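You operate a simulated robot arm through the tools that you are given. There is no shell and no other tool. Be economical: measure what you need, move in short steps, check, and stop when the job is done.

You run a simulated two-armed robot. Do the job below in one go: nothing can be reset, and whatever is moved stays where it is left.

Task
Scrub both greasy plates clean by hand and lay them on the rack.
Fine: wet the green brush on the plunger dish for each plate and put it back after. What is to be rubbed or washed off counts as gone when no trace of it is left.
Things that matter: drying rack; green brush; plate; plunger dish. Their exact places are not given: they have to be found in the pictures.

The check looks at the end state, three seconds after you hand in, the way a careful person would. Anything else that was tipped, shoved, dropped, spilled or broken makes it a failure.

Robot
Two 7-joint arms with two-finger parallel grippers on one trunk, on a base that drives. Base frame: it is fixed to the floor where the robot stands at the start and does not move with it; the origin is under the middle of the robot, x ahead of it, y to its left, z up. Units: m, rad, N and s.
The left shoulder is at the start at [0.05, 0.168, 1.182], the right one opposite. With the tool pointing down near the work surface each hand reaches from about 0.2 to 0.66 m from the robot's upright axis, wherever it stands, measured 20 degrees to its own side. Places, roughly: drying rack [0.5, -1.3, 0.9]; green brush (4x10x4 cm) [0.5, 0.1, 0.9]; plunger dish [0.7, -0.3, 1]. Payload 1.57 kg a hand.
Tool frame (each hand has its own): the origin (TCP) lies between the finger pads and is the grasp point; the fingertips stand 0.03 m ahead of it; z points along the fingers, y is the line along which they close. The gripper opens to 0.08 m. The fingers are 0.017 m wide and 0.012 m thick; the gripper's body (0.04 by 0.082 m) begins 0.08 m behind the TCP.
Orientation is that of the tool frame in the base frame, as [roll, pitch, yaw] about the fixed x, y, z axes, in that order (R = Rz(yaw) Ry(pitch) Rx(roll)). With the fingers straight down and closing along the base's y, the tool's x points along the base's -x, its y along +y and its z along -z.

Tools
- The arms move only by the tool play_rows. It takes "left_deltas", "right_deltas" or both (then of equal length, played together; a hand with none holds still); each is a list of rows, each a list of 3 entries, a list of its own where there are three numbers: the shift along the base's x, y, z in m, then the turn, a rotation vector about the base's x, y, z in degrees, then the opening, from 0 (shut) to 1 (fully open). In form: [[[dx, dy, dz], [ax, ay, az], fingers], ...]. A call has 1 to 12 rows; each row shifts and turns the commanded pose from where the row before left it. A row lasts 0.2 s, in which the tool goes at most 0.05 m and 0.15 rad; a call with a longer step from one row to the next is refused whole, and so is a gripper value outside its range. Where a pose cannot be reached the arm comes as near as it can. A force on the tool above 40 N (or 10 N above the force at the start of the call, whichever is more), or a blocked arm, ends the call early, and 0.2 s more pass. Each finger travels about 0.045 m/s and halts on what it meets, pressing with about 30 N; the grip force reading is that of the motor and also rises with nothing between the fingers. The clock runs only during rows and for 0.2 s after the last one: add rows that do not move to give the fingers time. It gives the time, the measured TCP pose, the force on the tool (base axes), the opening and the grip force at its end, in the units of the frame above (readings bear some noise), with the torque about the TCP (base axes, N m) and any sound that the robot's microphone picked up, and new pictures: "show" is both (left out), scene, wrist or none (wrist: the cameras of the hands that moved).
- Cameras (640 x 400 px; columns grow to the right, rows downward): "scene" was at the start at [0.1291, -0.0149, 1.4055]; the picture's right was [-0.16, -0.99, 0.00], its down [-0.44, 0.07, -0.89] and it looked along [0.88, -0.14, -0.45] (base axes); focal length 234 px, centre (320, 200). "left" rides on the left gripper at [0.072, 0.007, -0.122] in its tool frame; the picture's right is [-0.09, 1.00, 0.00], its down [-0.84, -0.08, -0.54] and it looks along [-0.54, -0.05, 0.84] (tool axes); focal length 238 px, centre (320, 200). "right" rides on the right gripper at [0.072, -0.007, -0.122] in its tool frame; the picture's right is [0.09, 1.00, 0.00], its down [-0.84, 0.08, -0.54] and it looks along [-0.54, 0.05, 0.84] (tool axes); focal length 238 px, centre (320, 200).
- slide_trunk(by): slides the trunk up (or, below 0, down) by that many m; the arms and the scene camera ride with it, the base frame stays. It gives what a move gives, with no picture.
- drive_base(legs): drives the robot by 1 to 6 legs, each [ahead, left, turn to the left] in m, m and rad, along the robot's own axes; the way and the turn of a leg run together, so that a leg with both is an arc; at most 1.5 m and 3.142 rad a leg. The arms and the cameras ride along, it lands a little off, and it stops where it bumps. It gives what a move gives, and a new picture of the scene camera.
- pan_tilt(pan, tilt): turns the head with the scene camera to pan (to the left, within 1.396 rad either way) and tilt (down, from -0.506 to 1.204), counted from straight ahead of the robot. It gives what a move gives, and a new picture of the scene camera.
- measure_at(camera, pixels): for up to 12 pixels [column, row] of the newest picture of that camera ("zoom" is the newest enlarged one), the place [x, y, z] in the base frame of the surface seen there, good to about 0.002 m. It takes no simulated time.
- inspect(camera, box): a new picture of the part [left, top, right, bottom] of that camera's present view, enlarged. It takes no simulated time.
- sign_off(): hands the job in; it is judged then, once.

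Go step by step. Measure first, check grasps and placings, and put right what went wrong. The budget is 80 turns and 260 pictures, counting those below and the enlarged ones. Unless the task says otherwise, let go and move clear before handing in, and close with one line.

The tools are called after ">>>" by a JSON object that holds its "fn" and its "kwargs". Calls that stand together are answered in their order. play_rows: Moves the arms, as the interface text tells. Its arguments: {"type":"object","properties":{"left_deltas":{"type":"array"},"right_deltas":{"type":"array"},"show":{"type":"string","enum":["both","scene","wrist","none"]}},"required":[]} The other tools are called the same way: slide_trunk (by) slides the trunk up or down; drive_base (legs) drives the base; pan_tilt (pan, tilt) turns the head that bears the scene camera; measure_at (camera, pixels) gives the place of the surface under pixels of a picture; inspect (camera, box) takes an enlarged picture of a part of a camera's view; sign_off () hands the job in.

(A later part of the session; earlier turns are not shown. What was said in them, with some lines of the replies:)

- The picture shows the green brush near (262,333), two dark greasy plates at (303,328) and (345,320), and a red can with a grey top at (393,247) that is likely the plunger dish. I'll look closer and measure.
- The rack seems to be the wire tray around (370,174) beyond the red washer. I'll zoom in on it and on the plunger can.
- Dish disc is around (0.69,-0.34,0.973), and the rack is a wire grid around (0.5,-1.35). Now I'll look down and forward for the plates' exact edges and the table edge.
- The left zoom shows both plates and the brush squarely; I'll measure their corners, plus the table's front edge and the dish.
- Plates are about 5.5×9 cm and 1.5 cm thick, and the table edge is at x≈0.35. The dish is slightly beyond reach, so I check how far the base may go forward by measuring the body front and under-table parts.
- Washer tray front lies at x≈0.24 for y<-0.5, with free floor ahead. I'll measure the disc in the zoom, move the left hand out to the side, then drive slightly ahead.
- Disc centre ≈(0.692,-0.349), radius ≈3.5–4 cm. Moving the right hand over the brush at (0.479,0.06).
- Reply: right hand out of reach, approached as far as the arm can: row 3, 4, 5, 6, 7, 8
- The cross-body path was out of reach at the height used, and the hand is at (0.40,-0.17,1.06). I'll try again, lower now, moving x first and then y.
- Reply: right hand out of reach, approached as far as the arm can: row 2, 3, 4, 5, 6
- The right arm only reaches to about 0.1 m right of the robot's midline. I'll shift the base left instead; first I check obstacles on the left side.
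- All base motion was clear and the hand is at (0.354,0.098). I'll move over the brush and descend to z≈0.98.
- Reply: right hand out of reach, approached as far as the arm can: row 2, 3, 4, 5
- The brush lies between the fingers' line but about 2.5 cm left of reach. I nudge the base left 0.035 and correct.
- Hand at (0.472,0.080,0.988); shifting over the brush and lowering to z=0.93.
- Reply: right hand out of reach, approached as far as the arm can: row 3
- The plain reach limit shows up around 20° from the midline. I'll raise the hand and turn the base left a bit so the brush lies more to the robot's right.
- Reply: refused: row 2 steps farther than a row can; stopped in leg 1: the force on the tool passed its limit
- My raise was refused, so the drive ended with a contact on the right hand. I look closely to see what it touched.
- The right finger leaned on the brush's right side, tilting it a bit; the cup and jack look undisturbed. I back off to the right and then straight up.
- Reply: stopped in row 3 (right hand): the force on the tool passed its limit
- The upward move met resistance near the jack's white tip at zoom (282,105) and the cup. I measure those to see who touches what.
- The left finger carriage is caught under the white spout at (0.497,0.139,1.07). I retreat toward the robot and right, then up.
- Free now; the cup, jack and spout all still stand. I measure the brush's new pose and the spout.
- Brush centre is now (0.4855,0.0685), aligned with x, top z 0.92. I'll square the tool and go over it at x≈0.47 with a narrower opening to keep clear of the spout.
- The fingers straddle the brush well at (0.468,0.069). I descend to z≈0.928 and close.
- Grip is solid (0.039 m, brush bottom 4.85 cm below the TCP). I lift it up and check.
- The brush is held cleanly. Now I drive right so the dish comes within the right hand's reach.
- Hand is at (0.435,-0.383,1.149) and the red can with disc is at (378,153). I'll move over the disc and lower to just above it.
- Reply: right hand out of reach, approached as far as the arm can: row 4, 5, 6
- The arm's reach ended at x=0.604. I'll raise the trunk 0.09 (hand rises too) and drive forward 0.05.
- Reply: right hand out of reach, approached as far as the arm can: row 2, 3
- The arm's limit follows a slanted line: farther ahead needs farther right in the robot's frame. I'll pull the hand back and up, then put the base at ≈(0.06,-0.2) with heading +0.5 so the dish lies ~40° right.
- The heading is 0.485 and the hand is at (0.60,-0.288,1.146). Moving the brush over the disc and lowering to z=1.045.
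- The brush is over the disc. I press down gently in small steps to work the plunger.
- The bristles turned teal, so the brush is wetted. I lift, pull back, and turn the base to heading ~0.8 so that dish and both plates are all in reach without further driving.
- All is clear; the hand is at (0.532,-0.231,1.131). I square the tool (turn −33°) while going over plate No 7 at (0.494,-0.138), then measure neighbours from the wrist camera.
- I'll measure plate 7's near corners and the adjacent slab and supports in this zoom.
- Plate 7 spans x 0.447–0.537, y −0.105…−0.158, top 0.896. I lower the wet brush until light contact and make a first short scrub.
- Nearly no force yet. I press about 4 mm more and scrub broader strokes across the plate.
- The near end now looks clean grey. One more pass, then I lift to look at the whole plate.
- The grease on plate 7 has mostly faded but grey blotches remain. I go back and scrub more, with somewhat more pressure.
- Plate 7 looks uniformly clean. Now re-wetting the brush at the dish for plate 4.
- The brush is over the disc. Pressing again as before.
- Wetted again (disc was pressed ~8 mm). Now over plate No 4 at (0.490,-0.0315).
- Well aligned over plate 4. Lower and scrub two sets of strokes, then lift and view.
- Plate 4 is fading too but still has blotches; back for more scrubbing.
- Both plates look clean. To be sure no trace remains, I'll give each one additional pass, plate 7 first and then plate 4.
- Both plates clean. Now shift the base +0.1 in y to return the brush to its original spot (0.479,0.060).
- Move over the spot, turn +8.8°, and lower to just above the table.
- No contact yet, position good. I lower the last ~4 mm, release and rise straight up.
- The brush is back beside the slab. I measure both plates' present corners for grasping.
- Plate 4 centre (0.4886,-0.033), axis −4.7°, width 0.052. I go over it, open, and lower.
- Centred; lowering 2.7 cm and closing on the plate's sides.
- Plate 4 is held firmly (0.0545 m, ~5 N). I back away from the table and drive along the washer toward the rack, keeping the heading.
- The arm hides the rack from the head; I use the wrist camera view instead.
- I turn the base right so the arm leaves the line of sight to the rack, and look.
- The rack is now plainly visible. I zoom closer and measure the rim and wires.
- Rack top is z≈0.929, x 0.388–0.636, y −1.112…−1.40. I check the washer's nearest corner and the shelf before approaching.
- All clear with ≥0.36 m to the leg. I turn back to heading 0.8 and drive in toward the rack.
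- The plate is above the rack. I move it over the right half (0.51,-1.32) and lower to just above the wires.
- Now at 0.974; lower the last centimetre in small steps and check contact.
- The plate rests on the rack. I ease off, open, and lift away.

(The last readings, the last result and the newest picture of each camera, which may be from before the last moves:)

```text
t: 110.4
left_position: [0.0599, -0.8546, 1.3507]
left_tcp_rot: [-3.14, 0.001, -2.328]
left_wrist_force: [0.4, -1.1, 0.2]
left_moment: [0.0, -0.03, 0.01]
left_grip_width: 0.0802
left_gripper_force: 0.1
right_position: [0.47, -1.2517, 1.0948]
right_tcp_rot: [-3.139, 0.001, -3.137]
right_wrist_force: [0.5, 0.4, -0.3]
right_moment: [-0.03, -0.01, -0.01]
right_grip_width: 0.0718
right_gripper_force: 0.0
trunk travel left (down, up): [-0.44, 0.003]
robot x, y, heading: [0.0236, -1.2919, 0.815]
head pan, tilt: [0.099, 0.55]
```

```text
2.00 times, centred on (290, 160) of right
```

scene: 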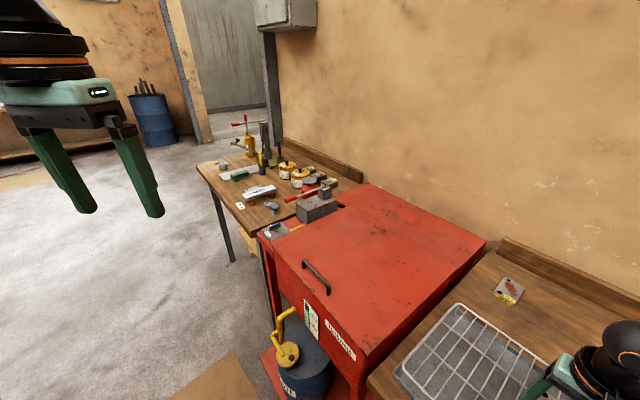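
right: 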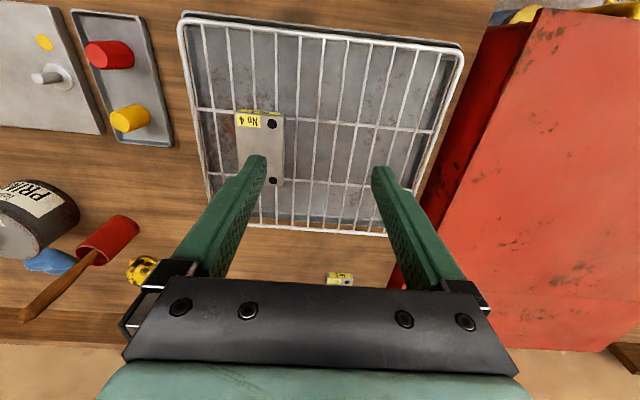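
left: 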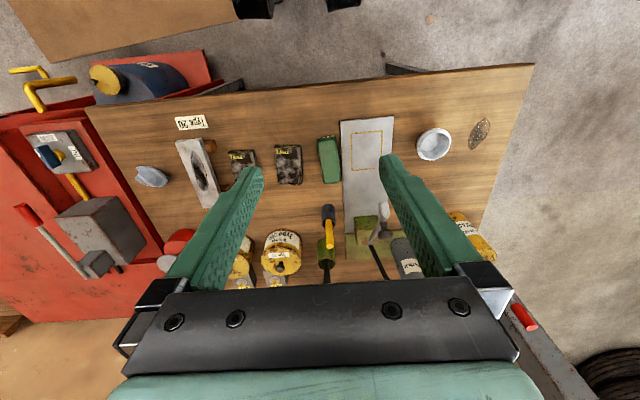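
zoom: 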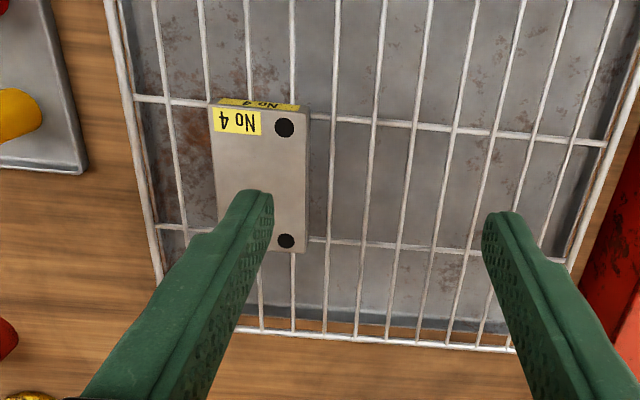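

Plate 4 lies flat on the rack. I drive back the same way for plate 7.

>>> {"fn": "drive_base", "kwargs": {"legs": [[-0.254, 0.269, 0], [0.794, 0.75, 0], [0.277, -0.294, 0]]}}

>>> {"fn": "inspect", "kwargs": {"camera": "right", "box": [240, 60, 400, 180]}}

```text
t: 120.0
left_position: [0.0968, 0.2279, 1.3507]
left_tcp_rot: [-3.141, 0.0, -2.331]
left_wrist_force: [0.0, -0.2, -0.2]
left_moment: [0.03, 0.03, 0.0]
left_grip_width: 0.0799
left_gripper_force: 0.0
right_position: [0.5041, -0.1699, 1.0947]
right_tcp_rot: [-3.141, 0.0, -3.141]
right_wrist_force: [0.3, 0.9, 0.1]
right_moment: [0.0, 0.0, 0.01]
right_grip_width: 0.072
right_gripper_force: 0.0
trunk travel left (down, up): [-0.44, 0.003]
robot x, y, heading: [0.0607, -0.2104, 0.812]
head pan, tilt: [0.099, 0.55]
```

scene: 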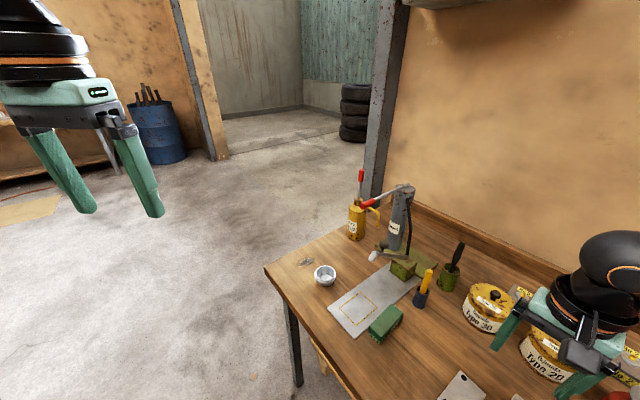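

```text
3.33 times, centred on (320, 120) of right
```

zoom: 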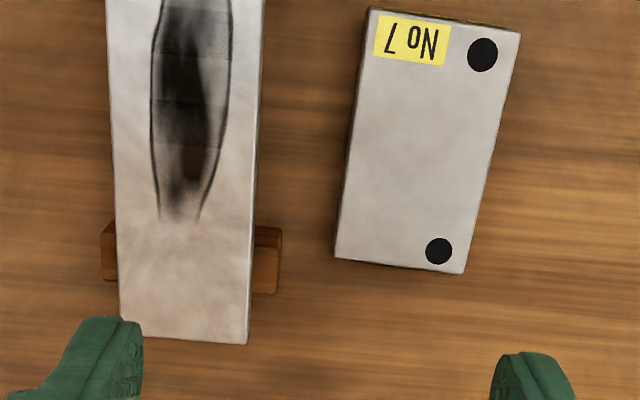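

Plate 7 is where it was; I verify its corners quickly and move over it.

>>> {"fn": "measure_at", "kwargs": {"camera": "zoom", "pixels": [[372, 14], [514, 36], [340, 254], [462, 268], [245, 335]]}}

>>> {"fn": "play_rows", "kwargs": {"right_deltas": [[[-0.013, 0.0366, 0], [0, 0, -2.3], 0.9], [[0, 0, -0.045], [0, 0, 0], 0.9], [[0, 0, -0.045], [0, 0, 0], 0.9], [[0, 0, -0.045], [0, 0, 0], 0.9], [[0, 0, -0.019], [0, 0, 0], 0.9], [[0, 0, 0], [0, 0, 0], 0.9]], "show": "wrist"}}

```text
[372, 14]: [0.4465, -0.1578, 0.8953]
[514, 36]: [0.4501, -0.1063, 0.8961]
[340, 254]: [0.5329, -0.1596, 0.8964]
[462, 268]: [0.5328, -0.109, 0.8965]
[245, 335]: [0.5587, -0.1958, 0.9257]
```

```text
t: 121.5
left_position: [0.0964, 0.2278, 1.3508]
left_tcp_rot: [-3.141, 0.001, -2.333]
left_wrist_force: [-0.1, -0.1, -0.3]
left_moment: [0.0, -0.03, -0.02]
left_grip_width: 0.0797
left_gripper_force: 0.0
right_position: [0.4928, -0.1343, 0.9377]
right_tcp_rot: [-3.141, 0.0, 3.101]
right_wrist_force: [-0.6, 0.9, 0.5]
right_moment: [0.0, 0.0, 0.01]
right_grip_width: 0.0716
right_gripper_force: 0.1
trunk travel left (down, up): [-0.44, 0.003]
robot x, y, heading: [0.0577, -0.2101, 0.813]
head pan, tilt: [0.099, 0.55]
```

right: 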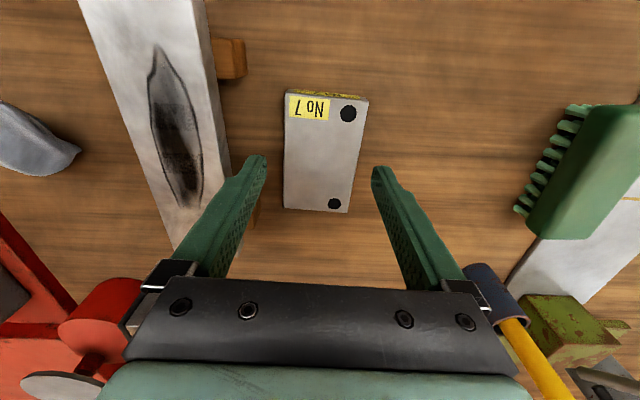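

Centred and clear of the slab. Lower, grip, and lift.

>>> {"fn": "play_rows", "kwargs": {"right_deltas": [[[0, 0.001, -0.017], [0, 0, 0], 0.9], [[0, 0, -0.0065], [0, 0, 0], 0.9], [[0, 0, 0], [0, 0, 0], 0.6], [[0, 0, 0], [0, 0, 0], 0.5], [[0, 0, 0], [0, 0, 0], 0.5], [[0, 0, 0], [0, 0, 0], 0.5], [[0, 0, 0.01], [0, 0, 0], 0.5], [[0, 0, 0.03], [0, 0, 0], 0.5], [[0, 0, 0.045], [0, 0, 0], 0.5], [[-0.01, 0, 0.045], [0, 0, 0], 0.5], [[-0.02, 0, 0.045], [0, 0, 0], 0.5]], "show": "wrist"}}

```text
t: 123.8
left_position: [0.096, 0.2275, 1.3504]
left_tcp_rot: [3.141, -0.001, -2.332]
left_wrist_force: [0.0, 0.4, 0.4]
left_moment: [0.01, -0.01, 0.0]
left_grip_width: 0.08
left_gripper_force: 0.1
right_position: [0.4605, -0.1318, 1.0917]
right_tcp_rot: [-3.137, 0.0, 3.099]
right_wrist_force: [0.8, 0.3, -6.3]
right_moment: [0.01, -0.01, -0.01]
right_grip_width: 0.0546
right_gripper_force: 29.7
trunk travel left (down, up): [-0.44, 0.003]
robot x, y, heading: [0.0581, -0.2126, 0.81]
head pan, tilt: [0.099, 0.55]
```

right: 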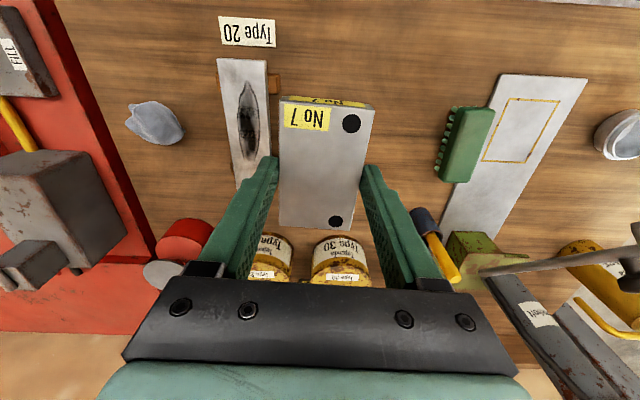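

Plate 7 is held. Driving to the rack as before.

>>> {"fn": "drive_base", "kwargs": {"legs": [[-0.276, 0.29, 0], [-0.78, -0.743, 0], [0.253, -0.266, 0]]}}

>>> {"fn": "inspect", "kwargs": {"camera": "right", "box": [0, 0, 640, 400]}}

```text
t: 133.4
left_position: [0.0489, -0.8352, 1.3495]
left_tcp_rot: [-3.141, 0.0, -2.321]
left_wrist_force: [-0.9, 0.4, 0.8]
left_moment: [0.01, -0.01, -0.01]
left_grip_width: 0.0802
left_gripper_force: 0.1
right_position: [0.4198, -1.1918, 1.09]
right_tcp_rot: [3.14, 0.0, 3.113]
right_wrist_force: [0.8, 0.2, -5.6]
right_moment: [0.0, 0.01, 0.05]
right_grip_width: 0.0545
right_gripper_force: 29.8
trunk travel left (down, up): [-0.44, 0.003]
robot x, y, heading: [0.0164, -1.2738, 0.822]
head pan, tilt: [0.099, 0.55]
```

scene: 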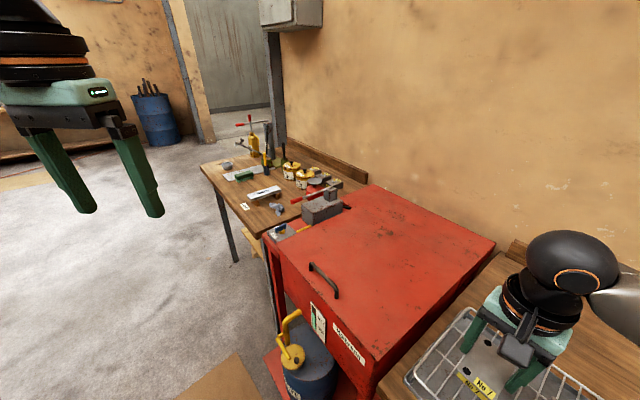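

```text
1.00 times, centred on (320, 200) of right
```

zoom: 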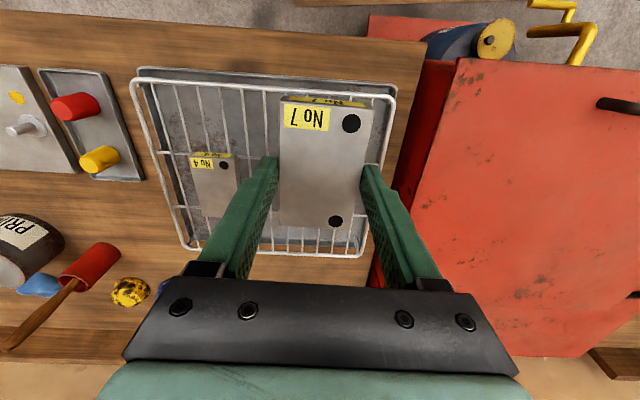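

I move to (0.51,-1.21) on the rack's left half and lower onto the wires.

>>> {"fn": "play_rows", "kwargs": {"right_deltas": [[[0.03, -0.006, 0], [0, 0, 0], 0.5], [[0.03, -0.006, 0], [0, 0, 0], 0.5], [[0.03, -0.006, 0], [0, 0, 1.6], 0.5], [[0, 0, -0.04], [0, 0, 0], 0.5], [[0, 0, -0.04], [0, 0, 0], 0.5], [[0, 0, -0.036], [0, 0, 0], 0.5], [[0, 0, -0.005], [0, 0, 0], 0.5], [[0, 0, -0.003], [0, 0, 0], 0.5], [[0, 0, -0.003], [0, 0, 0], 0.5], [[0, 0, 0], [0, 0, 0], 0.5]], "show": "wrist"}}

```text
t: 135.6
left_position: [0.049, -0.8364, 1.3518]
left_tcp_rot: [-3.14, 0.002, -2.321]
left_wrist_force: [0.0, 0.3, 1.2]
left_moment: [0.02, 0.04, 0.02]
left_grip_width: 0.0802
left_gripper_force: 0.0
right_position: [0.5101, -1.2099, 0.9654]
right_tcp_rot: [3.14, 0.003, 3.141]
right_wrist_force: [2.7, -2.7, 8.5]
right_moment: [-0.3, 0.59, 0.1]
right_grip_width: 0.055
right_gripper_force: 29.9
trunk travel left (down, up): [-0.44, 0.003]
robot x, y, heading: [0.0192, -1.2756, 0.819]
head pan, tilt: [0.099, 0.55]
```

right: 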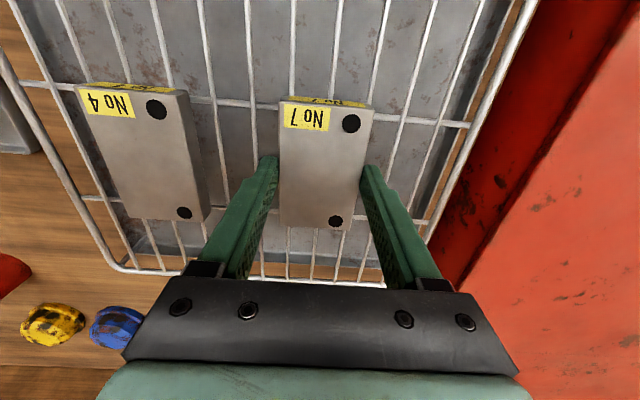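

Contact (8.5 N up) at the same height as before, so plate 7 rests on the rack. I release and lift clear.

>>> {"fn": "play_rows", "kwargs": {"right_deltas": [[[0, 0, 0.001], [0, 0, 0], 0.5], [[0, 0, 0], [0, 0, 0], 0.75], [[0, 0, 0], [0, 0, 0], 0.9], [[0, 0, 0], [0, 0, 0], 0.9], [[0, 0, 0.02], [0, 0, 0], 0.9], [[0, 0, 0.04], [0, 0, 0], 0.9], [[0, 0, 0.04], [0, 0, 0], 0.9], [[-0.03, 0.0, 0.03], [0, 0, 0], 0.9], [[-0.04, 0.0, 0.02], [0, 0, 0], 0.9], [[-0.04, 0.0, 0.0], [0, 0, 0], 0.9]], "show": "wrist"}}

>>> {"fn": "drive_base", "kwargs": {"legs": [[-0.254, 0.269, 0], [0, 0, -0.9]]}}

>>> {"fn": "inspect", "kwargs": {"camera": "scene", "box": [240, 190, 350, 265]}}

```text
t: 137.8
left_position: [0.0494, -0.8358, 1.3499]
left_tcp_rot: [3.141, -0.002, -2.322]
left_wrist_force: [-0.5, -0.9, -0.2]
left_moment: [0.01, -0.01, 0.0]
left_grip_width: 0.08
left_gripper_force: 0.0
right_position: [0.3969, -1.2105, 1.1156]
right_tcp_rot: [-3.139, 0.004, 3.138]
right_wrist_force: [0.5, -0.2, -0.2]
right_moment: [-0.03, -0.01, -0.03]
right_grip_width: 0.0721
right_gripper_force: 0.0
trunk travel left (down, up): [-0.44, 0.003]
robot x, y, heading: [0.0152, -1.274, 0.827]
head pan, tilt: [0.099, 0.55]
```

right: 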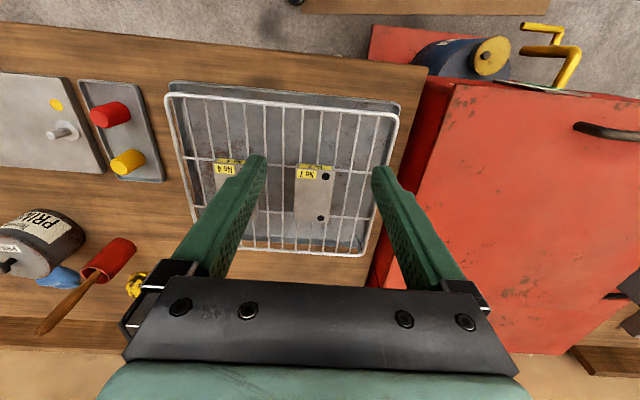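

```text
t: 142.4
left_position: [0.0152, -1.03, 1.3501]
left_tcp_rot: [3.141, -0.001, 3.069]
left_wrist_force: [0.0, 1.0, 0.2]
left_moment: [-0.01, 0.02, 0.0]
left_grip_width: 0.08
left_gripper_force: 0.1
right_position: [-0.0586, -1.5334, 1.1153]
right_tcp_rot: [-3.141, 0.001, 2.248]
right_wrist_force: [0.2, -1.2, 0.0]
right_moment: [0.01, 0.0, -0.01]
right_grip_width: 0.072
right_gripper_force: 0.0
trunk travel left (down, up): [-0.44, 0.003]
robot x, y, heading: [-0.348, -1.2804, -0.076]
head pan, tilt: [0.099, 0.55]
```

scene: 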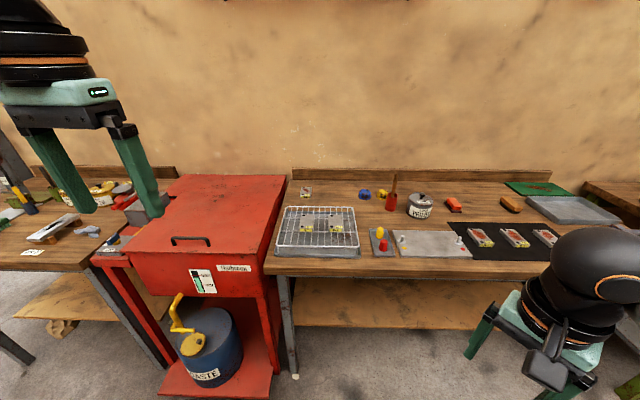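

```text
5.33 times, centred on (295, 228) of scene
```

zoom: 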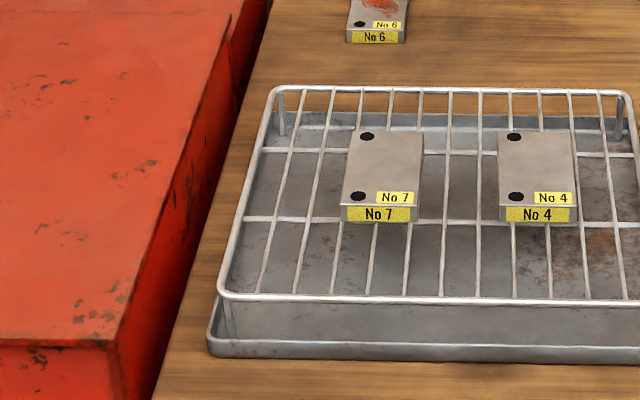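

Both clean plates (No 7 and No 4) lie flat on the rack, the brush is back in its place, and the hands are clear. Handing in.

>>> {"fn": "sign_off", "kwargs": {}}

```text
The job is handed in.
```

Both greasy plates (No 7 and No 4) were scrubbed until no grease showed, with the brush wetted at the plunger dish for each. They now lie flat on the drying rack, and the brush is back within a few millimetres of its starting spot. Early on, the right hand nudged the brush and caught briefly under the dispenser spout; the spout did not move and nothing tipped.
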